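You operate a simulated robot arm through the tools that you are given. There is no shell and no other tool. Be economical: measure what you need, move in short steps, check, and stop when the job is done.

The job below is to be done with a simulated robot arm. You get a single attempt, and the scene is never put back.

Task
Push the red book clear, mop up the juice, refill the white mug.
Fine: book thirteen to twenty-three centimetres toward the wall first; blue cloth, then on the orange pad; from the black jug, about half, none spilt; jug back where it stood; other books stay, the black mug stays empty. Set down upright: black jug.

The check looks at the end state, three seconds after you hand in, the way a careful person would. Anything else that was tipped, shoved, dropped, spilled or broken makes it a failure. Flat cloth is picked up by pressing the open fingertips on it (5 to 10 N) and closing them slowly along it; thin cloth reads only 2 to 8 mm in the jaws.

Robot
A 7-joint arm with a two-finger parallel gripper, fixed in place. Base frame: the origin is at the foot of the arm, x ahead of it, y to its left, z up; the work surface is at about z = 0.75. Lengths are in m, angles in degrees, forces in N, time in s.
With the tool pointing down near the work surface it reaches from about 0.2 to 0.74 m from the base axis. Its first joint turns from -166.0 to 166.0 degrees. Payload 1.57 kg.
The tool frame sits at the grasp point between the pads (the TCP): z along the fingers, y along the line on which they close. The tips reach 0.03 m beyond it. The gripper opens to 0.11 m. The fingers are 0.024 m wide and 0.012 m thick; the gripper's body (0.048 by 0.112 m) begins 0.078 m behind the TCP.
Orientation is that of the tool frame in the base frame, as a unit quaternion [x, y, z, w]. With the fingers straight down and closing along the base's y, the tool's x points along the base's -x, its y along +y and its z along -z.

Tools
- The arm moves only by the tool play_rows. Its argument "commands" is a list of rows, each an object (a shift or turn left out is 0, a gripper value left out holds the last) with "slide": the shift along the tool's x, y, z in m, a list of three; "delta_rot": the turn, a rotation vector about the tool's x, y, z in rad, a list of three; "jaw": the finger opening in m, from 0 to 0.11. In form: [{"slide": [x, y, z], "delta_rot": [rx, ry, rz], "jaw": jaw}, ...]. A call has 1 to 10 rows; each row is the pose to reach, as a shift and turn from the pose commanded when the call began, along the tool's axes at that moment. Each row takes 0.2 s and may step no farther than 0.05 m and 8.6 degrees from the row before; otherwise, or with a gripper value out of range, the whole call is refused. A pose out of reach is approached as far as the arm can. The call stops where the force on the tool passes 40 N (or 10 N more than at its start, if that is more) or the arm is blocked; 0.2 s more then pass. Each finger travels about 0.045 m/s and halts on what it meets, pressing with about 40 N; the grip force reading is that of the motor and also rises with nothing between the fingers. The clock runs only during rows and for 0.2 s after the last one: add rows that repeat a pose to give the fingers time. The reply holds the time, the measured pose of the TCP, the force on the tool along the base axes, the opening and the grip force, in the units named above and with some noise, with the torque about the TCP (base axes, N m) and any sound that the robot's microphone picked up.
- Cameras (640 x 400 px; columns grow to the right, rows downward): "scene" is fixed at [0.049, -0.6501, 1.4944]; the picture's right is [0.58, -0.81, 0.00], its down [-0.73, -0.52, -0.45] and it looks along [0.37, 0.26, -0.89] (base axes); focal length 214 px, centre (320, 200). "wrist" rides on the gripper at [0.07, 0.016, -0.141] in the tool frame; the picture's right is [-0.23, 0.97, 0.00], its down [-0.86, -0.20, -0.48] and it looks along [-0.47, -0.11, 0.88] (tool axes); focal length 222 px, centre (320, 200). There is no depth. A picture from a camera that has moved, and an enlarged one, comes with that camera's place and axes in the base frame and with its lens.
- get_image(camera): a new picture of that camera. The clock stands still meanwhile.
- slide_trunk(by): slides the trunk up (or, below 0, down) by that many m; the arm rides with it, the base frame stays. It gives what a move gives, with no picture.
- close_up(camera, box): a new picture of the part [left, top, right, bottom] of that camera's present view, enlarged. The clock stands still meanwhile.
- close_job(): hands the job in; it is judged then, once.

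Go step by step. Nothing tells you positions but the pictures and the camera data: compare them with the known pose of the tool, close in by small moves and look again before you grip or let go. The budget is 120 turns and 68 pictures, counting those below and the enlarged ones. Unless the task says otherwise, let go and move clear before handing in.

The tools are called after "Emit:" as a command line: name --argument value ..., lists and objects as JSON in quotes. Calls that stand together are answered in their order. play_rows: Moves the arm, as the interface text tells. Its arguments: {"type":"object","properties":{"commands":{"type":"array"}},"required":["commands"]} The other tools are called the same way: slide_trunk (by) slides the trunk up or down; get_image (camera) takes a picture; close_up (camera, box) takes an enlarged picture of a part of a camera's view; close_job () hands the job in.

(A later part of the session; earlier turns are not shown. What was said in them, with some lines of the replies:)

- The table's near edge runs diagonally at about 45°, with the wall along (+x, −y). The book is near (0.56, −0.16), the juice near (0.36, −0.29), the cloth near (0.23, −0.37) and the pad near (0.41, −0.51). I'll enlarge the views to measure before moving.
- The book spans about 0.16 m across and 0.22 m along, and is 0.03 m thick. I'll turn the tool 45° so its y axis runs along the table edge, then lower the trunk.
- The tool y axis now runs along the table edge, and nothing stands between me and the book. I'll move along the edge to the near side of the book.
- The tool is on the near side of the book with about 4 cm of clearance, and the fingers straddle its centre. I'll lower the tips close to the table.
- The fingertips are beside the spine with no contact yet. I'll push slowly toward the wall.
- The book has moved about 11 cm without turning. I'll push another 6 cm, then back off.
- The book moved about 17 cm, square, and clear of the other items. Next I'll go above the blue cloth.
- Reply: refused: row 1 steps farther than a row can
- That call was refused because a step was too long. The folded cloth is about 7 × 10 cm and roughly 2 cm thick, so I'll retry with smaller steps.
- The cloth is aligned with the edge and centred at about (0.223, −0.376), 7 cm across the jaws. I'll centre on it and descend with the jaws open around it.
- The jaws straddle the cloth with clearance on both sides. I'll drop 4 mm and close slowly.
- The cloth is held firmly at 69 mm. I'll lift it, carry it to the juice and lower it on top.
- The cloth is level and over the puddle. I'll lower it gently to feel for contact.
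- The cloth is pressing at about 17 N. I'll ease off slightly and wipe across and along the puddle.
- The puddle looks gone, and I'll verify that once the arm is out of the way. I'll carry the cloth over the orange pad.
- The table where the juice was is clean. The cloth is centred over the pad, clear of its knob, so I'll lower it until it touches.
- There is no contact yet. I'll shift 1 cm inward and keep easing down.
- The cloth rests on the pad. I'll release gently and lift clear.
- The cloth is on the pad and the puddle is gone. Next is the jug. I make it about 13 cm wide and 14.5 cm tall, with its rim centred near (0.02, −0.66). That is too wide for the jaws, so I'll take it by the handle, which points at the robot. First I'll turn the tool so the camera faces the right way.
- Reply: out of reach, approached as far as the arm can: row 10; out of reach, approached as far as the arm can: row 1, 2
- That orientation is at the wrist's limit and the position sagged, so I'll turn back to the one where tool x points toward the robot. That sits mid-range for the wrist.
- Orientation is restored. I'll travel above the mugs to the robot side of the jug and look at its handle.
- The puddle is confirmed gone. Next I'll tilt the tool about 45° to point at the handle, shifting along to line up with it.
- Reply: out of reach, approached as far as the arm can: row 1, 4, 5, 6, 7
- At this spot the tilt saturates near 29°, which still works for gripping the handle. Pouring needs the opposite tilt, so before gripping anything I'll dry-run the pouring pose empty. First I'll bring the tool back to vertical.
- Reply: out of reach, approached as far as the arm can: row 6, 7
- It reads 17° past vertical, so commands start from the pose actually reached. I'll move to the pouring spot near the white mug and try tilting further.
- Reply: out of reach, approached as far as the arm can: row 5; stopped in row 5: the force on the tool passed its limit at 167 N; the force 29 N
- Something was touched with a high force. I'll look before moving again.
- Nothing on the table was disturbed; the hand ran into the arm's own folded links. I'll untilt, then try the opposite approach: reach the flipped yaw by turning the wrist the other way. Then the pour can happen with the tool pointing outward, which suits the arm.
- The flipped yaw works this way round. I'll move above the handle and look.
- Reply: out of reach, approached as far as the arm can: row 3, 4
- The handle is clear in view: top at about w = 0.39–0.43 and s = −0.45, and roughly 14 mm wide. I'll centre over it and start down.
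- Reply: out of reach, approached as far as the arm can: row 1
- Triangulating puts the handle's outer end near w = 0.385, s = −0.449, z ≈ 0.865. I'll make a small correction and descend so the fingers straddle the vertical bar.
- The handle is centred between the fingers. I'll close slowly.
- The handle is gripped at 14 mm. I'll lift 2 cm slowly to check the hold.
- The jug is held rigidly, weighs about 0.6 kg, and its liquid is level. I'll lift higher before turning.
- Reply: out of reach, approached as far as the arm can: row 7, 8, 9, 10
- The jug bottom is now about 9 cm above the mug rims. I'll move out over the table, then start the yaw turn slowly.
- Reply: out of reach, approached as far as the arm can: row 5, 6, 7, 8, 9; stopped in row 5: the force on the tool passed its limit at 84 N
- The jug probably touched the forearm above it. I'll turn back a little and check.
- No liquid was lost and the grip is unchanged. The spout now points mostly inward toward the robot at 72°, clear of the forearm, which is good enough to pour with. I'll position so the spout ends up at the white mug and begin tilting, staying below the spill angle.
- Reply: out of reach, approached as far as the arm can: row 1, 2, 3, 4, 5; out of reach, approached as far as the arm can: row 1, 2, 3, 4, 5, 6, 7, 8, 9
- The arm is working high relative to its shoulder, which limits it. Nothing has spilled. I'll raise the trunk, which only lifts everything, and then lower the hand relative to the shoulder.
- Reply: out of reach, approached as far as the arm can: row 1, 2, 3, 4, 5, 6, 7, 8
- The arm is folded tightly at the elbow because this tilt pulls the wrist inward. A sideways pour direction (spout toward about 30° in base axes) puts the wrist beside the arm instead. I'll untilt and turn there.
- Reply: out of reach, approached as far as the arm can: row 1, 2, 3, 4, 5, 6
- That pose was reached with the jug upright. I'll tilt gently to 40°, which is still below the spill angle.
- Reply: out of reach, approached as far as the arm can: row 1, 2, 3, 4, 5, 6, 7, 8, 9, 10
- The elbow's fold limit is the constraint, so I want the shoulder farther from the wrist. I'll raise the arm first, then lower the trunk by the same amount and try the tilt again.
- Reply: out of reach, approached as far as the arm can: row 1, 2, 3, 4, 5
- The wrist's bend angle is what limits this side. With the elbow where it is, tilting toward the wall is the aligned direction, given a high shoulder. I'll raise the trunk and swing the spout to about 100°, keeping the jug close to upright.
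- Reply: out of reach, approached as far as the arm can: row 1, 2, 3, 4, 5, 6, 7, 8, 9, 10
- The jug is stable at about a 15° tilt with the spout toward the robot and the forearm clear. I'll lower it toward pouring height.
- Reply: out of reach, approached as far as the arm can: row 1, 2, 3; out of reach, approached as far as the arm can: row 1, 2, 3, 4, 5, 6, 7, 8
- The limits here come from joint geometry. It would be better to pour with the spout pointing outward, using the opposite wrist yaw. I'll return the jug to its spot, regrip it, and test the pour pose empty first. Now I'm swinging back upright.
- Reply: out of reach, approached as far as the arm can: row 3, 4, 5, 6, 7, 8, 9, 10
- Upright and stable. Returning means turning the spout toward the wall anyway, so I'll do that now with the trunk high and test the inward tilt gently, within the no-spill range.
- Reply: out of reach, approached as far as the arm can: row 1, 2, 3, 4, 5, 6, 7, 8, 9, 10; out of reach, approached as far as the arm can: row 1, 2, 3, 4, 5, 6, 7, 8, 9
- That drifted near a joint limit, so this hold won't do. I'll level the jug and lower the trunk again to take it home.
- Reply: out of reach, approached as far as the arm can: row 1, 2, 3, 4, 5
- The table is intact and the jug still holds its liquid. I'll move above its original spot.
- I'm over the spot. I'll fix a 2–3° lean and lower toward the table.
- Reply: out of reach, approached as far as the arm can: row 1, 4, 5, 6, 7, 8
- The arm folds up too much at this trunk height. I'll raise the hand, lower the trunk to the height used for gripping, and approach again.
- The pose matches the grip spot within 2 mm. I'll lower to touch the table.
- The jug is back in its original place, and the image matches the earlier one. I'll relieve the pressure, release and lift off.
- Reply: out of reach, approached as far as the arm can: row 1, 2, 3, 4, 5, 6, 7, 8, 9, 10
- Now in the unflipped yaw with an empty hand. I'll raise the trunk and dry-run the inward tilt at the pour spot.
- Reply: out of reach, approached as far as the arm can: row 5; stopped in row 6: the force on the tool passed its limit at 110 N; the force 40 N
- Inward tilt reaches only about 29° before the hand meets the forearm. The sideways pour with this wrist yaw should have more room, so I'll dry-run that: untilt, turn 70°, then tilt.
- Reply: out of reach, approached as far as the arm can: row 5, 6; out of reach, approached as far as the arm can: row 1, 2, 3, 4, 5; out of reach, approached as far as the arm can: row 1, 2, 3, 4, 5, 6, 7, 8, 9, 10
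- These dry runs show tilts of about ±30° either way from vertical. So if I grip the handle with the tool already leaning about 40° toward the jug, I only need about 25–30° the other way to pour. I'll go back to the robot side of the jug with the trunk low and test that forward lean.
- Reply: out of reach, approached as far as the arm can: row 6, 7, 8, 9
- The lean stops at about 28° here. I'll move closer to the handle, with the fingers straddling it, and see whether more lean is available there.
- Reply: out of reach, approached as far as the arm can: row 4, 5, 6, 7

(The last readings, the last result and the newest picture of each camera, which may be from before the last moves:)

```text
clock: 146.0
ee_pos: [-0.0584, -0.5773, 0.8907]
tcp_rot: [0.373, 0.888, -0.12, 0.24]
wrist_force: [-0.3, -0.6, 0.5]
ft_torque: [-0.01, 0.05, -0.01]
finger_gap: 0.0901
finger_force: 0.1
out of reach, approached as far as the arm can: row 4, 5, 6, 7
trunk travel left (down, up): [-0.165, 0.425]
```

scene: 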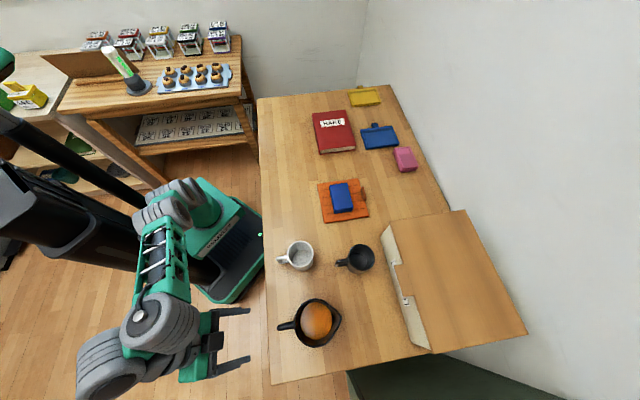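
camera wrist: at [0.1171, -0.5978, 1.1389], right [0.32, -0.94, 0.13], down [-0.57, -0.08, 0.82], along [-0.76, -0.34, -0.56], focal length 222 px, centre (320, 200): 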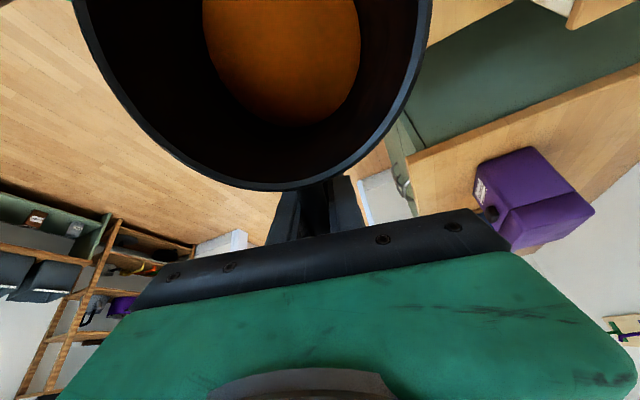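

Emit:
play_rows --commands '[{"slide": [-0.02, 0, -0.035]}, {"slide": [-0.04, 0, -0.07]}, {"slide": [-0.06, 0, -0.105]}, {"slide": [-0.075, 0, -0.13]}, {"slide": [-0.075, 0, -0.13]}]'

Emit:
slide_trunk --by -0.13

Emit:
play_rows --commands '[{"delta_rot": [0, -0.08, 0]}, {"delta_rot": [0, -0.16, 0]}, {"delta_rot": [0, -0.24, 0]}, {"delta_rot": [0, -0.24, 0]}]'

```text
clock: 147.2
ee_pos: [-0.0201, -0.5245, 0.987]
tcp_rot: [0.372, 0.888, -0.121, 0.24]
wrist_force: [-0.4, -0.3, -0.4]
ft_torque: [-0.01, -0.01, 0.0]
finger_gap: 0.09
finger_force: 0.0
out of reach, approached as far as the arm can: row 1, 2, 3, 4, 5
trunk travel left (down, up): [-0.165, 0.425]
```

```text
clock: 148.7
ee_pos: [-0.022, -0.524, 0.8555]
tcp_rot: [0.373, 0.888, -0.121, 0.239]
wrist_force: [0.1, 0.8, 0.2]
ft_torque: [0.0, 0.04, 0.01]
finger_gap: 0.0901
finger_force: 0.1
trunk travel left (down, up): [-0.035, 0.555]
```

```text
clock: 149.7
ee_pos: [-0.0017, -0.5279, 0.8546]
tcp_rot: [0.373, 0.877, -0.149, 0.264]
wrist_force: [0.0, 0.8, -0.4]
ft_torque: [0.01, -0.01, 0.01]
finger_gap: 0.09
finger_force: 0.0
out of reach, approached as far as the arm can: row 1, 2, 3, 4
trunk travel left (down, up): [-0.035, 0.555]
```

A lower trunk gives more lean, now about 35°. The pour side showed about 30°, so the total should be enough. I'll back off slightly and align with the handle, keeping the lean.

Emit:
play_rows --commands '[{"slide": [0.0262, -0.0012, -0.0183]}, {"slide": [0.0263, -0.026, -0.0165]}, {"slide": [0.0264, -0.051, -0.0146]}, {"slide": [0.0265, -0.0763, -0.0127]}, {"slide": [0.0265, -0.0763, -0.0127]}]'

Emit:
get_image --camera "wrist"

```text
clock: 150.9
ee_pos: [-0.0403, -0.5409, 0.8365]
tcp_rot: [0.378, 0.878, -0.153, 0.251]
wrist_force: [0.0, 0.2, -1.3]
ft_torque: [0.0, 0.03, 0.0]
finger_gap: 0.0897
finger_force: 0.0
out of reach, approached as far as the arm can: row 1, 2, 3, 4, 5
trunk travel left (down, up): [-0.035, 0.555]
```

```text
16 pictures are left
camera wrist: at [-0.116, -0.4231, 0.9149], right [0.85, 0.52, 0.05], down [0.2, -0.42, 0.89], along [0.48, -0.75, -0.46], focal length 222 px, centre (320, 200)
```

wrist: 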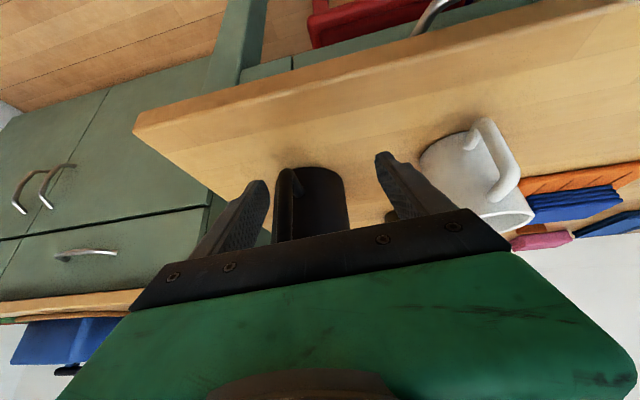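

The handle is between the fingers but off-centre, and I'm near maximum extension. I'll raise the trunk slightly, then centre and level the roll while descending.

Emit:
slide_trunk --by 0.06

Emit:
play_rows --commands '[{"slide": [0, -0.016, 0.005], "delta_rot": [-0.03, 0, 0]}, {"slide": [0, -0.0323, 0.01], "delta_rot": [-0.06, 0, 0]}, {"slide": [0.001, -0.0323, 0.025], "delta_rot": [-0.095, 0, 0]}, {"slide": [0.002, -0.0323, 0.04], "delta_rot": [-0.095, 0, 0]}, {"slide": [0.003, -0.0323, 0.055], "delta_rot": [-0.095, 0, 0]}, {"slide": [0.003, -0.0323, 0.055], "delta_rot": [-0.095, 0, 0]}]'

Emit:
get_image --camera "wrist"

```text
clock: 151.9
ee_pos: [-0.0411, -0.5394, 0.8983]
tcp_rot: [0.377, 0.878, -0.151, 0.252]
wrist_force: [0.4, 0.4, 0.5]
ft_torque: [0.01, -0.01, -0.01]
finger_gap: 0.0899
finger_force: 0.0
trunk travel left (down, up): [-0.095, 0.495]
```

```text
clock: 153.3
ee_pos: [-0.0334, -0.5666, 0.8411]
tcp_rot: [0.371, 0.889, -0.114, 0.245]
wrist_force: [-0.1, 0.0, -0.5]
ft_torque: [-0.01, 0.0, 0.0]
finger_gap: 0.0899
finger_force: 0.0
out of reach, approached as far as the arm can: row 1, 2, 3, 4, 5, 6
trunk travel left (down, up): [-0.095, 0.495]
```

```text
15 pictures are left
camera wrist: at [-0.113, -0.4586, 0.925], right [0.83, 0.54, 0.1], down [0.21, -0.47, 0.86], along [0.51, -0.7, -0.5], focal length 222 px, centre (320, 200)
```

wrist: 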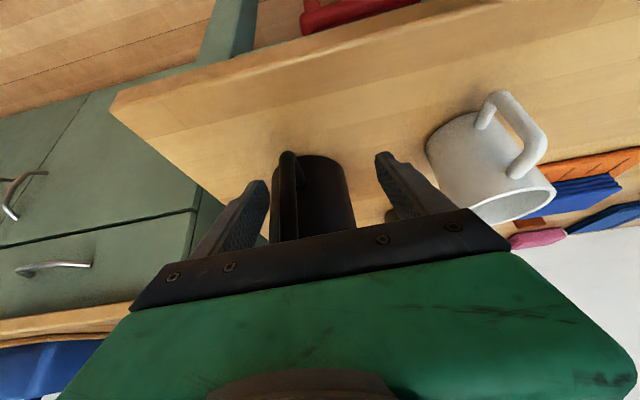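

Emit:
play_rows --commands '[{"slide": [0, -0.013, 0]}, {"slide": [-0.004, -0.0255, 0.003]}, {"slide": [-0.0077, -0.0255, 0.005]}, {"slide": [-0.0077, -0.0255, 0.005]}]'

```text
clock: 154.3
ee_pos: [-0.0283, -0.574, 0.8321]
tcp_rot: [0.37, 0.889, -0.113, 0.246]
wrist_force: [-0.3, -0.3, -0.4]
ft_torque: [0.01, -0.01, -0.02]
finger_gap: 0.0904
finger_force: 0.0
out of reach, approached as far as the arm can: row 1, 2, 3, 4
trunk travel left (down, up): [-0.095, 0.495]
```

Emit:
slide_trunk --by 0.06

Emit:
play_rows --commands '[{"slide": [0.004, -0.012, 0.015]}, {"slide": [0.01, -0.024, 0.025]}, {"slide": [0.02, -0.025, 0.042]}, {"slide": [0.025, -0.025, 0.044]}, {"slide": [0.025, -0.025, 0.044]}]'

```text
clock: 155.3
ee_pos: [-0.0284, -0.5744, 0.8924]
tcp_rot: [0.37, 0.889, -0.112, 0.246]
wrist_force: [0.0, -0.2, -0.1]
ft_torque: [-0.01, 0.01, 0.0]
finger_gap: 0.0901
finger_force: 0.2
trunk travel left (down, up): [-0.155, 0.435]
```

```text
clock: 156.5
ee_pos: [-0.0448, -0.5935, 0.8419]
tcp_rot: [0.372, 0.889, -0.115, 0.242]
wrist_force: [0.0, -0.3, 0.1]
ft_torque: [0.0, -0.01, 0.02]
finger_gap: 0.0902
finger_force: 0.0
out of reach, approached as far as the arm can: row 3
trunk travel left (down, up): [-0.155, 0.435]
```

I'm now centred on the handle with a 31° lean. I'll try for a few more degrees.

Emit:
play_rows --commands '[{"delta_rot": [0, -0.05, 0]}, {"delta_rot": [0, -0.1, 0]}, {"delta_rot": [0, -0.1, 0]}]'

Emit:
get_image --camera "wrist"

```text
clock: 157.3
ee_pos: [-0.0446, -0.5938, 0.8427]
tcp_rot: [0.371, 0.889, -0.114, 0.242]
wrist_force: [-0.7, 0.3, -0.6]
ft_torque: [0.0, -0.01, -0.01]
finger_gap: 0.0901
finger_force: 0.0
out of reach, approached as far as the arm can: row 1, 2, 3
trunk travel left (down, up): [-0.155, 0.435]
```

```text
14 pictures are left
camera wrist: at [-0.1244, -0.4861, 0.9283], right [0.83, 0.54, 0.09], down [0.21, -0.47, 0.86], along [0.51, -0.69, -0.51], focal length 222 px, centre (320, 200)
```

wrist: 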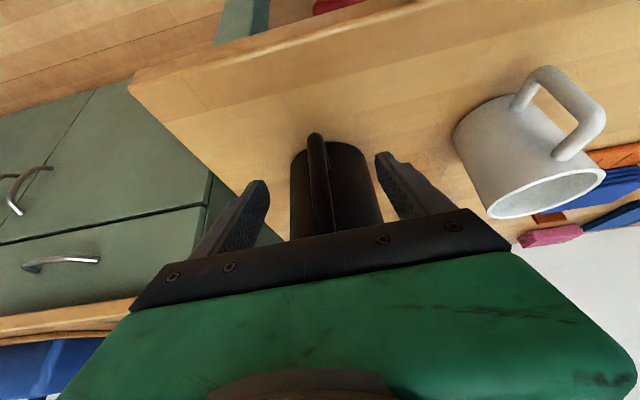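

The handle is centred. By trend, the inward lean at high trunk should reach about 35°, giving about 65° total. I'll close the grip.

Emit:
play_rows --commands '[{"jaw": 0.075}, {"jaw": 0.06}, {"jaw": 0.045}, {"jaw": 0.035}, {"jaw": 0.025}, {"jaw": 0.018}, {"jaw": 0.012}, {"jaw": 0.006}, {"jaw": 0.004}, {"jaw": 0.004}]'

Emit:
close_up --camera "scene" --box '[230, 250, 370, 360]'

```text
clock: 159.5
ee_pos: [-0.0447, -0.5937, 0.8432]
tcp_rot: [0.372, 0.889, -0.114, 0.242]
wrist_force: [1.0, -1.7, 3.4]
ft_torque: [0.0, -0.52, -0.07]
finger_gap: 0.0134
finger_force: 30.2
trunk travel left (down, up): [-0.155, 0.435]
```

```text
3.64 times, centred on (300, 305) of scene
camera zoom: at [0.049, -0.6501, 1.4944], right [0.58, -0.81, 0.0], down [-0.73, -0.52, -0.45], along [0.37, 0.26, -0.89], focal length 780 px, centre (393, -182)
```

zoom: 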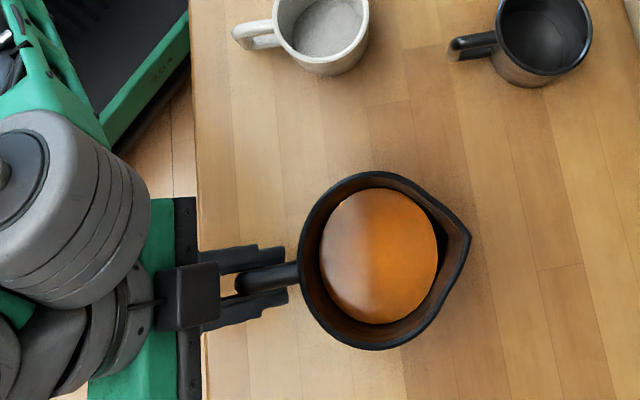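

The grip holds at 13.4 mm and the jug hasn't moved. I'll lift it with the trunk, a little first.

Emit:
slide_trunk --by 0.03

Emit:
get_image --camera "wrist"

```text
clock: 160.3
ee_pos: [-0.0449, -0.5944, 0.8728]
tcp_rot: [0.372, 0.889, -0.115, 0.242]
wrist_force: [-0.9, 0.4, -5.6]
ft_torque: [0.3, 0.34, -0.02]
finger_gap: 0.0135
finger_force: 30.3
trunk travel left (down, up): [-0.185, 0.405]
```

```text
12 pictures are left
camera wrist: at [-0.1246, -0.4865, 0.9577], right [0.83, 0.54, 0.09], down [0.21, -0.47, 0.85], along [0.51, -0.69, -0.51], focal length 222 px, centre (320, 200)
```

wrist: 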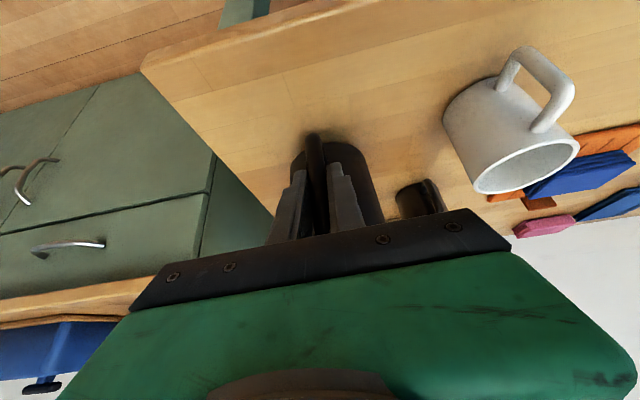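

The jug hangs firmly. I'll raise the trunk well up, then carry it to above the white mug while bringing the tool to vertical (jug tilt about 31°, safely below pouring).

Emit:
slide_trunk --by 0.345

Emit:
play_rows --commands '[{"slide": [0.0164, 0.0225, 0.0027], "delta_rot": [0, 0.06, 0]}, {"slide": [0.0328, 0.045, 0.0054], "delta_rot": [0, 0.13, 0]}, {"slide": [0.0491, 0.0675, 0.008], "delta_rot": [0, 0.2, 0]}, {"slide": [0.0655, 0.09, 0.011], "delta_rot": [0, 0.27, 0]}, {"slide": [0.082, 0.1125, 0.0135], "delta_rot": [0, 0.34, 0]}, {"slide": [0.098, 0.135, 0.0163], "delta_rot": [0, 0.41, 0]}, {"slide": [0.1146, 0.1575, 0.019], "delta_rot": [0, 0.48, 0]}, {"slide": [0.131, 0.18, 0.0217], "delta_rot": [0, 0.54, 0]}, {"slide": [0.131, 0.18, 0.0217], "delta_rot": [0, 0.54, 0]}]'

```text
clock: 163.7
ee_pos: [-0.045, -0.5942, 1.2172]
tcp_rot: [0.372, 0.889, -0.114, 0.243]
wrist_force: [0.0, 0.4, -6.0]
ft_torque: [0.34, 0.33, 0.02]
finger_gap: 0.0137
finger_force: 30.3
trunk travel left (down, up): [-0.53, 0.06]
```

```text
clock: 165.7
ee_pos: [0.0134, -0.398, 1.1269]
tcp_rot: [0.388, 0.921, -0.011, -0.004]
wrist_force: [-0.2, 0.4, -4.9]
ft_torque: [0.22, 0.27, -0.02]
finger_gap: 0.0138
finger_force: 30.0
trunk travel left (down, up): [-0.53, 0.06]
```

Above the mug with the jug at about 31°. I'll lean to about 45° and start descending.

Emit:
play_rows --commands '[{"slide": [-0.002, 0, 0.02], "delta_rot": [0, 0.06, 0]}, {"slide": [-0.004, 0, 0.04], "delta_rot": [0, 0.12, 0]}, {"slide": [-0.006, 0, 0.06], "delta_rot": [0, 0.18, 0]}, {"slide": [-0.006, 0, 0.08], "delta_rot": [0, 0.24, 0]}, {"slide": [-0.006, 0, 0.1], "delta_rot": [0, 0.24, 0]}, {"slide": [-0.006, 0, 0.12], "delta_rot": [0, 0.24, 0]}, {"slide": [-0.006, 0, 0.12], "delta_rot": [0, 0.24, 0]}]'

Emit:
get_image --camera "scene"

```text
clock: 167.3
ee_pos: [0.0157, -0.4039, 1.0065]
tcp_rot: [0.387, 0.914, 0.036, -0.114]
wrist_force: [0.3, -0.4, -5.6]
ft_torque: [0.18, 0.17, 0.03]
finger_gap: 0.0138
finger_force: 29.9
trunk travel left (down, up): [-0.53, 0.06]
```

```text
11 pictures are left
```

scene: 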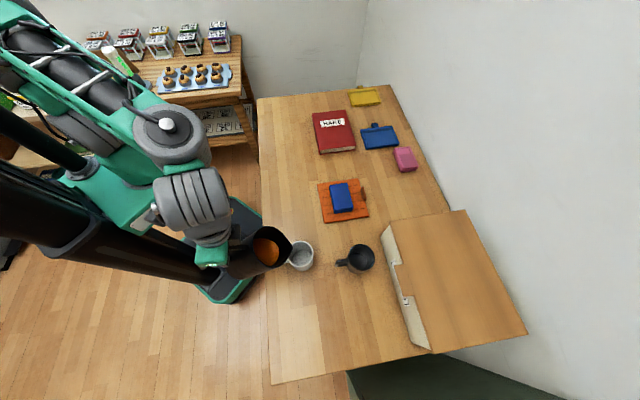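

Good view: the arm isn't hiding the mug, and the spout is just before it. I'll lean further to about 57° while bringing the spout down over the mug.

Emit:
play_rows --commands '[{"slide": [-0.007, 0, 0.008], "delta_rot": [0, 0.05, 0]}, {"slide": [-0.014, 0, 0.016], "delta_rot": [0, 0.1, 0]}, {"slide": [-0.021, 0, 0.024], "delta_rot": [0, 0.15, 0]}, {"slide": [-0.027, 0, 0.0305], "delta_rot": [0, 0.2, 0]}, {"slide": [-0.027, 0, 0.0305], "delta_rot": [0, 0.2, 0]}]'

Emit:
close_up --camera "scene" --box '[220, 205, 360, 295]'

```text
clock: 168.5
ee_pos: [0.0271, -0.418, 0.9725]
tcp_rot: [0.381, 0.899, 0.073, -0.205]
wrist_force: [0.6, -0.5, -6.3]
ft_torque: [0.09, 0.1, 0.02]
finger_gap: 0.0136
finger_force: 30.4
trunk travel left (down, up): [-0.53, 0.06]
```

```text
4.44 times, centred on (290, 250) of scene
camera zoom: at [0.049, -0.6501, 1.4944], right [0.58, -0.81, 0.0], down [-0.73, -0.52, -0.45], along [0.37, 0.26, -0.89], focal length 953 px, centre (453, -22)
```

zoom: 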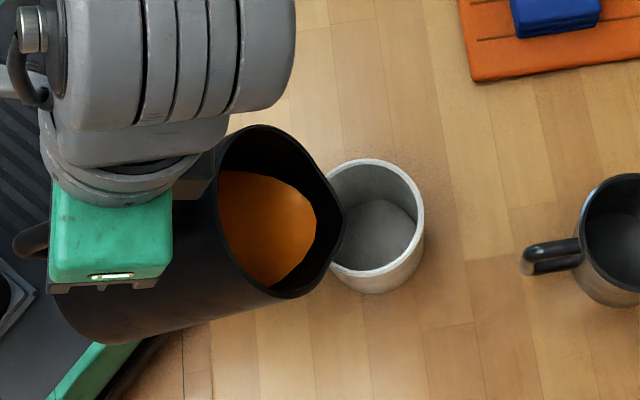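

Excellent view. The liquid is near the lip but not flowing. The spout needs about 1 cm more over the mug and 1 cm sideways, then another 4° of lean.

Emit:
play_rows --commands '[{"slide": [-0.006, 0.005, -0.003]}, {"slide": [-0.0109, 0.01, -0.0051]}, {"slide": [-0.0119, 0.01, -0.009], "delta_rot": [0, 0.025, 0]}, {"slide": [-0.0129, 0.01, -0.0127], "delta_rot": [0, 0.05, 0]}, {"slide": [-0.0139, 0.01, -0.0164], "delta_rot": [0, 0.07, 0]}, {"slide": [-0.0139, 0.01, -0.0164], "delta_rot": [0, 0.07, 0]}]'

Emit:
close_up --camera "scene" --box '[220, 205, 360, 295]'

```text
clock: 169.9
ee_pos: [0.0492, -0.4253, 0.9786]
tcp_rot: [0.378, 0.891, 0.087, -0.237]
wrist_force: [0.3, 1.2, -5.2]
ft_torque: [0.09, 0.08, 0.01]
finger_gap: 0.0138
finger_force: 30.2
trunk travel left (down, up): [-0.53, 0.06]
```

```text
4.44 times, centred on (290, 250) of scene
camera zoom: at [0.049, -0.6501, 1.4944], right [0.58, -0.81, 0.0], down [-0.73, -0.52, -0.45], along [0.37, 0.26, -0.89], focal length 953 px, centre (453, -22)
```

zoom: 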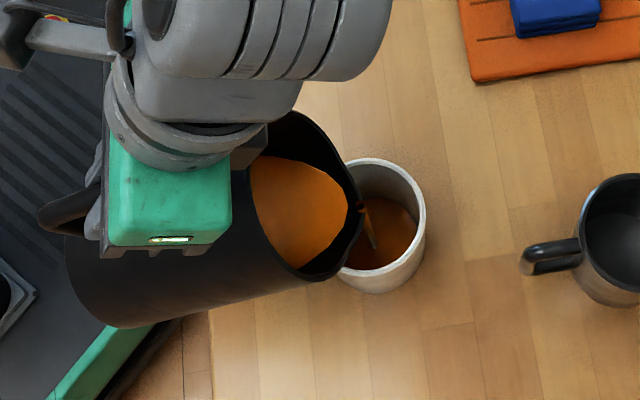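

It's pouring cleanly into the mug. I'll hold this angle briefly and look again.

Emit:
play_rows --commands '[{"slide": [0, 0, 0]}, {"slide": [0, 0, 0]}, {"slide": [0, 0, 0]}]'

Emit:
close_up --camera "scene" --box '[220, 205, 360, 295]'

```text
clock: 170.7
ee_pos: [0.0479, -0.426, 0.9783]
tcp_rot: [0.379, 0.891, 0.087, -0.235]
wrist_force: [-0.1, 0.0, -5.1]
ft_torque: [0.08, 0.05, 0.0]
finger_gap: 0.0137
finger_force: 30.0
trunk travel left (down, up): [-0.53, 0.06]
```

```text
4.44 times, centred on (290, 250) of scene
camera zoom: at [0.049, -0.6501, 1.4944], right [0.58, -0.81, 0.0], down [-0.73, -0.52, -0.45], along [0.37, 0.26, -0.89], focal length 953 px, centre (453, -22)
```

zoom: 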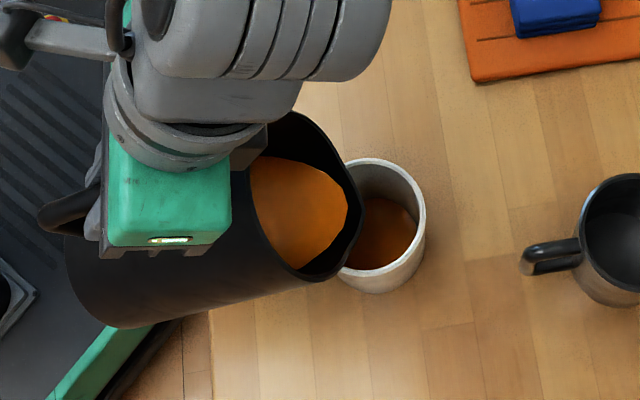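

The flow stopped by itself; the mug is about 10–15% full and nothing spilled. To get hand clearance for more lean, I'll raise the trunk 5 cm, lower the arm by the same amount, then lean 3° more.

Emit:
slide_trunk --by 0.05

Emit:
play_rows --commands '[{"slide": [-0.005, 0, 0.009]}, {"slide": [-0.01, 0, 0.018]}, {"slide": [-0.015, 0, 0.027]}, {"slide": [-0.02, 0, 0.036]}, {"slide": [-0.0243, 0, 0.0437]}, {"slide": [-0.0243, 0, 0.0437]}]'

```text
clock: 171.6
ee_pos: [0.0481, -0.4255, 1.0287]
tcp_rot: [0.378, 0.891, 0.087, -0.235]
wrist_force: [0.5, -0.1, -5.2]
ft_torque: [0.1, 0.09, -0.01]
finger_gap: 0.0136
finger_force: 30.5
trunk travel left (down, up): [-0.58, 0.01]
```

```text
clock: 173.0
ee_pos: [0.0474, -0.4279, 0.9775]
tcp_rot: [0.378, 0.891, 0.087, -0.236]
wrist_force: [-0.9, -0.6, -4.5]
ft_torque: [0.08, 0.07, -0.01]
finger_gap: 0.0138
finger_force: 30.0
trunk travel left (down, up): [-0.58, 0.01]
```

The pose was kept and there's more clearance. Now 3° more lean, pivoting about the spout.

Emit:
play_rows --commands '[{"slide": [-0.0005, 0, -0.002], "delta_rot": [0, 0.013, 0]}, {"slide": [-0.001, 0, -0.004], "delta_rot": [0, 0.026, 0]}, {"slide": [-0.0016, 0, -0.0063], "delta_rot": [0, 0.039, 0]}, {"slide": [-0.0021, 0, -0.0085], "delta_rot": [0, 0.052, 0]}, {"slide": [-0.0021, 0, -0.0085], "delta_rot": [0, 0.052, 0]}, {"slide": [-0.0021, 0, -0.0085], "delta_rot": [0, 0.052, 0]}, {"slide": [-0.0021, 0, -0.0085], "delta_rot": [0, 0.052, 0]}]'

Emit:
close_up --camera "scene" --box '[220, 205, 360, 295]'

```text
clock: 174.6
ee_pos: [0.0516, -0.4325, 0.9854]
tcp_rot: [0.376, 0.884, 0.097, -0.259]
wrist_force: [-0.6, 0.4, -4.1]
ft_torque: [0.07, 0.04, -0.02]
finger_gap: 0.0137
finger_force: 30.8
trunk travel left (down, up): [-0.58, 0.01]
```

```text
4.44 times, centred on (290, 250) of scene
camera zoom: at [0.049, -0.6501, 1.4944], right [0.58, -0.81, 0.0], down [-0.73, -0.52, -0.45], along [0.37, 0.26, -0.89], focal length 953 px, centre (453, -22)
```

zoom: 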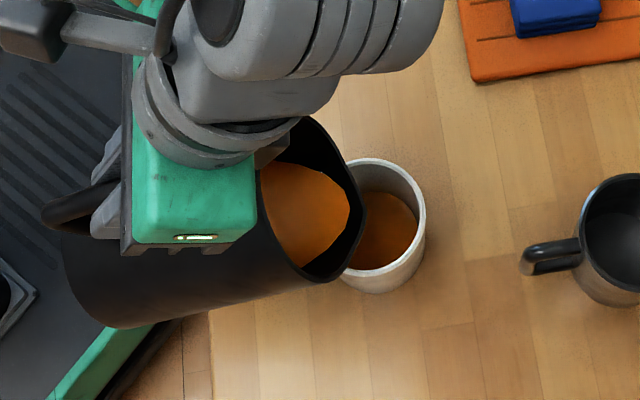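

Still clean, at roughly a quarter full. Another 4°, slowly.

Emit:
play_rows --commands '[{"slide": [-0.0006, 0, -0.0022], "delta_rot": [0, 0.014, 0]}, {"slide": [-0.0012, 0, -0.0045], "delta_rot": [0, 0.028, 0]}, {"slide": [-0.0018, 0, -0.0067], "delta_rot": [0, 0.042, 0]}, {"slide": [-0.0024, 0, -0.009], "delta_rot": [0, 0.056, 0]}, {"slide": [-0.003, 0, -0.0112], "delta_rot": [0, 0.07, 0]}, {"slide": [-0.003, 0, -0.0112], "delta_rot": [0, 0.07, 0]}, {"slide": [-0.003, 0, -0.0112], "delta_rot": [0, 0.07, 0]}, {"slide": [-0.003, 0, -0.0112], "delta_rot": [0, 0.07, 0]}]'

Emit:
close_up --camera "scene" --box '[220, 205, 360, 295]'

```text
clock: 176.4
ee_pos: [0.0572, -0.4364, 0.993]
tcp_rot: [0.372, 0.875, 0.109, -0.29]
wrist_force: [0.3, -0.3, -4.1]
ft_torque: [0.04, 0.03, 0.0]
finger_gap: 0.0136
finger_force: 30.2
trunk travel left (down, up): [-0.58, 0.01]
```

```text
4.44 times, centred on (290, 250) of scene
camera zoom: at [0.049, -0.6501, 1.4944], right [0.58, -0.81, 0.0], down [-0.73, -0.52, -0.45], along [0.37, 0.26, -0.89], focal length 953 px, centre (453, -22)
```

zoom: 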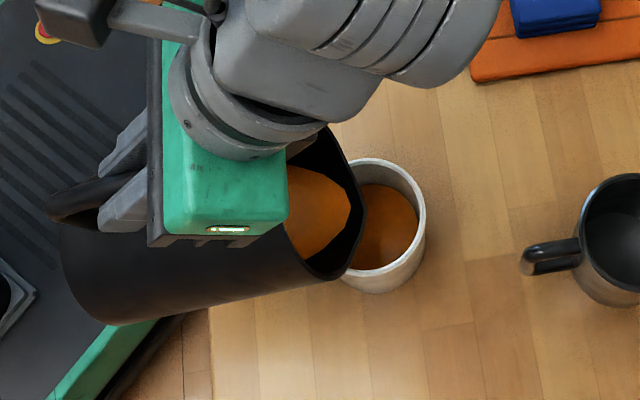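

The mug is about half full with nothing spilled. I'll tilt back with the spout over the mug, then raise.

Emit:
play_rows --commands '[{"slide": [0.006, 0, 0.0005], "delta_rot": [0, -0.06, 0]}, {"slide": [0.0126, 0, 0.001], "delta_rot": [0, -0.12, 0]}, {"slide": [0.019, 0, 0.0013], "delta_rot": [0, -0.18, 0]}, {"slide": [0.025, 0, 0.0017], "delta_rot": [0, -0.24, 0]}, {"slide": [0.0314, 0, 0.002], "delta_rot": [0, -0.3, 0]}, {"slide": [0.0377, 0, 0.0026], "delta_rot": [0, -0.36, 0]}, {"slide": [0.0377, 0, 0.0026], "delta_rot": [0, -0.36, 0]}]'

```text
clock: 178.0
ee_pos: [0.0366, -0.4124, 1.0132]
tcp_rot: [0.386, 0.913, 0.041, -0.129]
wrist_force: [0.4, 0.1, -4.5]
ft_torque: [0.09, 0.09, 0.05]
finger_gap: 0.0135
finger_force: 30.1
trunk travel left (down, up): [-0.58, 0.01]
```

Emit:
play_rows --commands '[{"slide": [0.0117, 0, -0.0196], "delta_rot": [0, -0.054, 0]}, {"slide": [0.0233, 0, -0.0392], "delta_rot": [0, -0.108, 0]}, {"slide": [0.035, 0, -0.0588], "delta_rot": [0, -0.162, 0]}, {"slide": [0.0466, 0, -0.0784], "delta_rot": [0, -0.216, 0]}, {"slide": [0.0583, 0, -0.098], "delta_rot": [0, -0.27, 0]}, {"slide": [0.0583, 0, -0.098], "delta_rot": [0, -0.27, 0]}]'

```text
clock: 179.4
ee_pos: [0.0176, -0.3885, 1.1248]
tcp_rot: [0.388, 0.921, -0.011, -0.004]
wrist_force: [-0.4, 0.5, -3.8]
ft_torque: [0.19, 0.15, -0.03]
finger_gap: 0.0137
finger_force: 30.0
trunk travel left (down, up): [-0.58, 0.01]
```

Tool vertical again. I'll retrace the carry back toward the jug's spot, returning the jug to upright.

Emit:
play_rows --commands '[{"slide": [-0.0112, -0.021, -0.016], "delta_rot": [0, -0.06, 0]}, {"slide": [-0.0224, -0.042, -0.032], "delta_rot": [0, -0.12, 0]}, {"slide": [-0.0337, -0.063, -0.048], "delta_rot": [0, -0.18, 0]}, {"slide": [-0.045, -0.084, -0.064], "delta_rot": [0, -0.24, 0]}, {"slide": [-0.056, -0.105, -0.08], "delta_rot": [0, -0.3, 0]}, {"slide": [-0.067, -0.126, -0.096], "delta_rot": [0, -0.36, 0]}, {"slide": [-0.079, -0.147, -0.112], "delta_rot": [0, -0.42, 0]}, {"slide": [-0.09, -0.168, -0.128], "delta_rot": [0, -0.48, 0]}, {"slide": [-0.101, -0.1896, -0.145], "delta_rot": [0, -0.54, 0]}, {"slide": [-0.101, -0.1896, -0.145], "delta_rot": [0, -0.54, 0]}]'

```text
clock: 181.6
ee_pos: [-0.0435, -0.5825, 1.2635]
tcp_rot: [0.372, 0.889, -0.115, 0.242]
wrist_force: [1.4, 0.7, -3.4]
ft_torque: [0.23, 0.26, 0.03]
finger_gap: 0.0137
finger_force: 30.1
out of reach, approached as far as the arm can: row 9, 10
trunk travel left (down, up): [-0.58, 0.01]
```

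Orientation matches the grip exactly. I'll lower with the trunk to just above the table and fix the last centimetre there.

Emit:
slide_trunk --by -0.38

Emit:
play_rows --commands '[{"slide": [-0.0035, -0.0044, 0.002]}, {"slide": [-0.0062, -0.0087, 0.0038]}, {"slide": [-0.0062, -0.0087, 0.0038]}]'

```text
clock: 185.3
ee_pos: [-0.0431, -0.5824, 0.8835]
tcp_rot: [0.371, 0.889, -0.114, 0.241]
wrist_force: [-0.5, -0.2, -3.6]
ft_torque: [0.26, 0.21, 0.05]
finger_gap: 0.0139
finger_force: 30.3
trunk travel left (down, up): [-0.2, 0.39]
```

```text
clock: 186.1
ee_pos: [-0.0434, -0.585, 0.881]
tcp_rot: [0.371, 0.89, -0.114, 0.241]
wrist_force: [-0.8, 0.4, -5.0]
ft_torque: [0.24, 0.22, -0.05]
finger_gap: 0.0136
finger_force: 29.8
out of reach, approached as far as the arm can: row 1, 2, 3
trunk travel left (down, up): [-0.2, 0.39]
```

Emit:
play_rows --commands '[{"slide": [-0.0062, -0.0003, -0.0103]}, {"slide": [-0.0085, -0.004, -0.009]}, {"slide": [-0.0107, -0.0073, -0.0074]}, {"slide": [-0.0107, -0.0073, -0.0074]}]'

```text
clock: 187.1
ee_pos: [-0.0385, -0.5871, 0.8839]
tcp_rot: [0.371, 0.889, -0.114, 0.241]
wrist_force: [-0.1, 1.3, -3.9]
ft_torque: [0.23, 0.25, 0.0]
finger_gap: 0.0138
finger_force: 30.6
out of reach, approached as far as the arm can: row 1, 2, 3, 4
trunk travel left (down, up): [-0.2, 0.39]
```

Emit:
play_rows --commands '[{"slide": [0.005, -0.004, 0.0085]}, {"slide": [0.0101, -0.0085, 0.0171]}, {"slide": [0.0101, -0.0085, 0.0171]}]'

```text
clock: 187.9
ee_pos: [-0.0434, -0.5927, 0.8628]
tcp_rot: [0.371, 0.889, -0.115, 0.242]
wrist_force: [0.1, 0.1, -4.2]
ft_torque: [0.25, 0.21, -0.01]
finger_gap: 0.0137
finger_force: 30.4
trunk travel left (down, up): [-0.2, 0.39]
```

Within 2 mm of the grip position. I'll lower the last 2 cm with the trunk.

Emit:
play_rows --commands '[{"slide": [0, -0.0015, 0]}, {"slide": [0, -0.0015, 0]}]'

Emit:
slide_trunk --by -0.018

Emit:
close_up --camera "scene" --box '[230, 250, 370, 360]'

```text
clock: 188.5
ee_pos: [-0.0452, -0.5944, 0.8644]
tcp_rot: [0.372, 0.889, -0.114, 0.241]
wrist_force: [0.2, 0.2, -4.1]
ft_torque: [0.27, 0.21, -0.02]
finger_gap: 0.0138
finger_force: 30.2
trunk travel left (down, up): [-0.2, 0.39]
```

```text
clock: 189.1
ee_pos: [-0.0453, -0.5946, 0.8469]
tcp_rot: [0.372, 0.889, -0.114, 0.241]
wrist_force: [0.6, -0.3, -4.1]
ft_torque: [0.27, 0.23, 0.02]
finger_gap: 0.0137
finger_force: 30.2
trunk travel left (down, up): [-0.182, 0.408]
```

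```text
3.64 times, centred on (300, 305) of scene
camera zoom: at [0.049, -0.6501, 1.4944], right [0.58, -0.81, 0.0], down [-0.73, -0.52, -0.45], along [0.37, 0.26, -0.89], focal length 780 px, centre (393, -182)
```

zoom: 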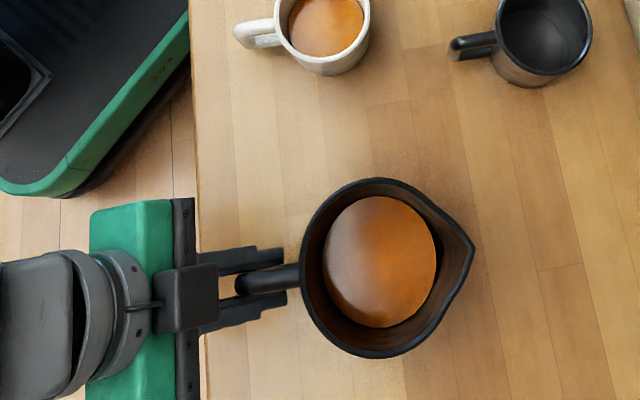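

The jug hangs directly over its spot and the white mug looks about half full, with no spills. I'll lower the final few millimetres.

Emit:
slide_trunk --by -0.003

Emit:
slide_trunk --by -0.001

```text
clock: 189.6
ee_pos: [-0.0458, -0.5947, 0.8434]
tcp_rot: [0.371, 0.889, -0.115, 0.241]
wrist_force: [0.5, -0.2, -0.3]
ft_torque: [0.06, -0.16, -0.01]
finger_gap: 0.0137
finger_force: 30.8
trunk travel left (down, up): [-0.179, 0.411]
```

```text
clock: 190.1
ee_pos: [-0.0447, -0.5938, 0.8435]
tcp_rot: [0.371, 0.889, -0.115, 0.241]
wrist_force: [0.4, -0.6, 6.3]
ft_torque: [-0.35, -0.74, -0.04]
finger_gap: 0.0136
finger_force: 29.7
trunk travel left (down, up): [-0.178, 0.412]
```

The jug is resting on the table. I'll release slowly, then back off along the finger direction.

Emit:
play_rows --commands '[{"jaw": 0.02}, {"jaw": 0.03}, {"jaw": 0.045}, {"jaw": 0.06}, {"jaw": 0.075}, {"jaw": 0.09}, {"jaw": 0.09}]'

Emit:
play_rows --commands '[{"slide": [0.005, 0, -0.02]}, {"slide": [0.015, 0, -0.04]}, {"slide": [0.03, 0, -0.06]}, {"slide": [0.05, 0, -0.08]}, {"slide": [0.07, 0, -0.1]}, {"slide": [0.07, 0, -0.1]}]'

Emit:
get_image --camera "scene"

```text
clock: 191.7
ee_pos: [-0.0456, -0.5935, 0.8418]
tcp_rot: [0.371, 0.89, -0.114, 0.241]
wrist_force: [1.0, -0.2, -0.1]
ft_torque: [0.01, 0.01, -0.05]
finger_gap: 0.0897
finger_force: 0.0
trunk travel left (down, up): [-0.178, 0.412]
```

```text
clock: 193.1
ee_pos: [-0.1006, -0.5143, 0.8657]
tcp_rot: [0.371, 0.89, -0.114, 0.241]
wrist_force: [0.0, -0.7, 0.0]
ft_torque: [0.03, -0.01, -0.02]
finger_gap: 0.0903
finger_force: 0.2
out of reach, approached as far as the arm can: row 2, 3, 4, 5, 6
trunk travel left (down, up): [-0.178, 0.412]
```

```text
4 pictures are left
```

scene: 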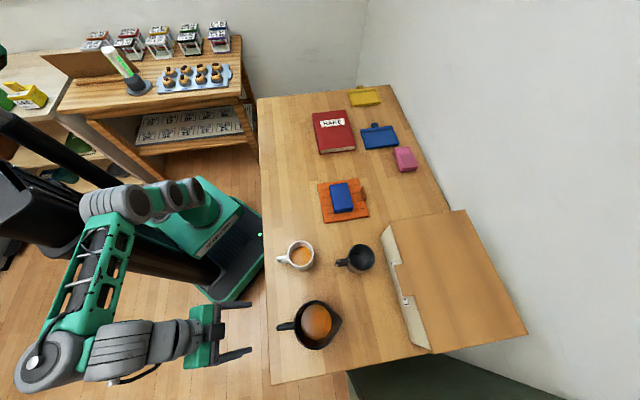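

The hand is clear and everything stands as it should. One last enlarged check of the mug level and the table.

Emit:
close_up --camera "scene" --box '[220, 205, 360, 295]'

Emit:
close_up --camera "scene" --box '[230, 250, 370, 360]'

```text
4.44 times, centred on (290, 250) of scene
camera zoom: at [0.049, -0.6501, 1.4944], right [0.58, -0.81, 0.0], down [-0.73, -0.52, -0.45], along [0.37, 0.26, -0.89], focal length 953 px, centre (453, -22)
```

zoom: 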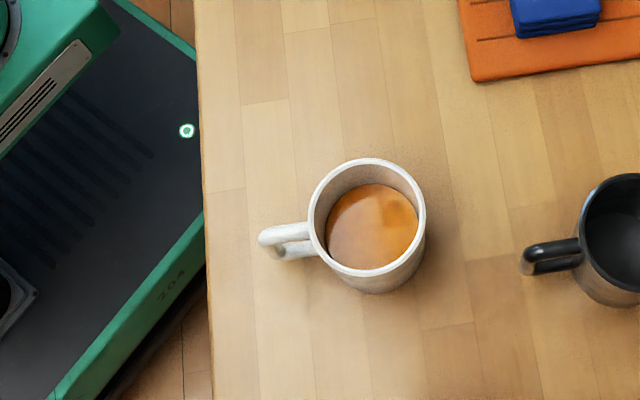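

```text
3.64 times, centred on (300, 305) of scene
camera zoom: at [0.049, -0.6501, 1.4944], right [0.58, -0.81, 0.0], down [-0.73, -0.52, -0.45], along [0.37, 0.26, -0.89], focal length 780 px, centre (393, -182)
```

zoom: 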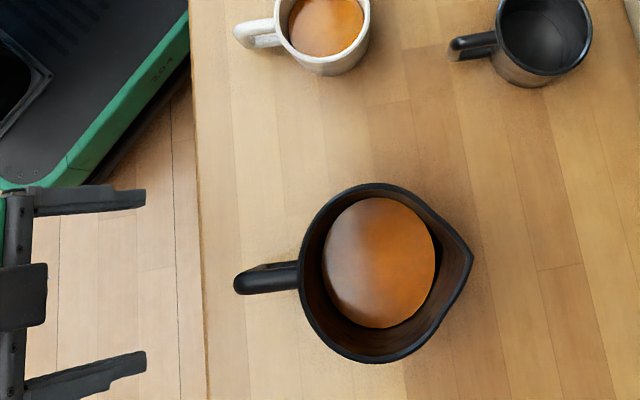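

The red book is pushed about 17 cm toward the wall, the juice is mopped up, and the blue cloth is on the orange pad. The white mug is about half full with nothing spilt, and the black jug is upright within about 1 cm of its spot.

Emit:
close_job

```text
The job is handed in.
```

The job is handed in: the book is pushed clear, the juice is mopped up, and the white mug is about half full from the black jug.

- **Book:** it moved about 17 cm toward the wall and stayed square. The other items on the table were not touched.
- **Cloth:** the blue cloth wiped the puddle away and is now on the orange pad.
- **Mug:** I estimate it at 45–50% full from the pictures. I saw no spills, and the black mug stayed empty.
- **Jug:** it is standing upright where it was, but about 1 cm off its original spot and turned by a few degrees.

The hand bumped the arm's own links twice while it was empty. The held jug probably touched the forearm once, but nothing spilled.
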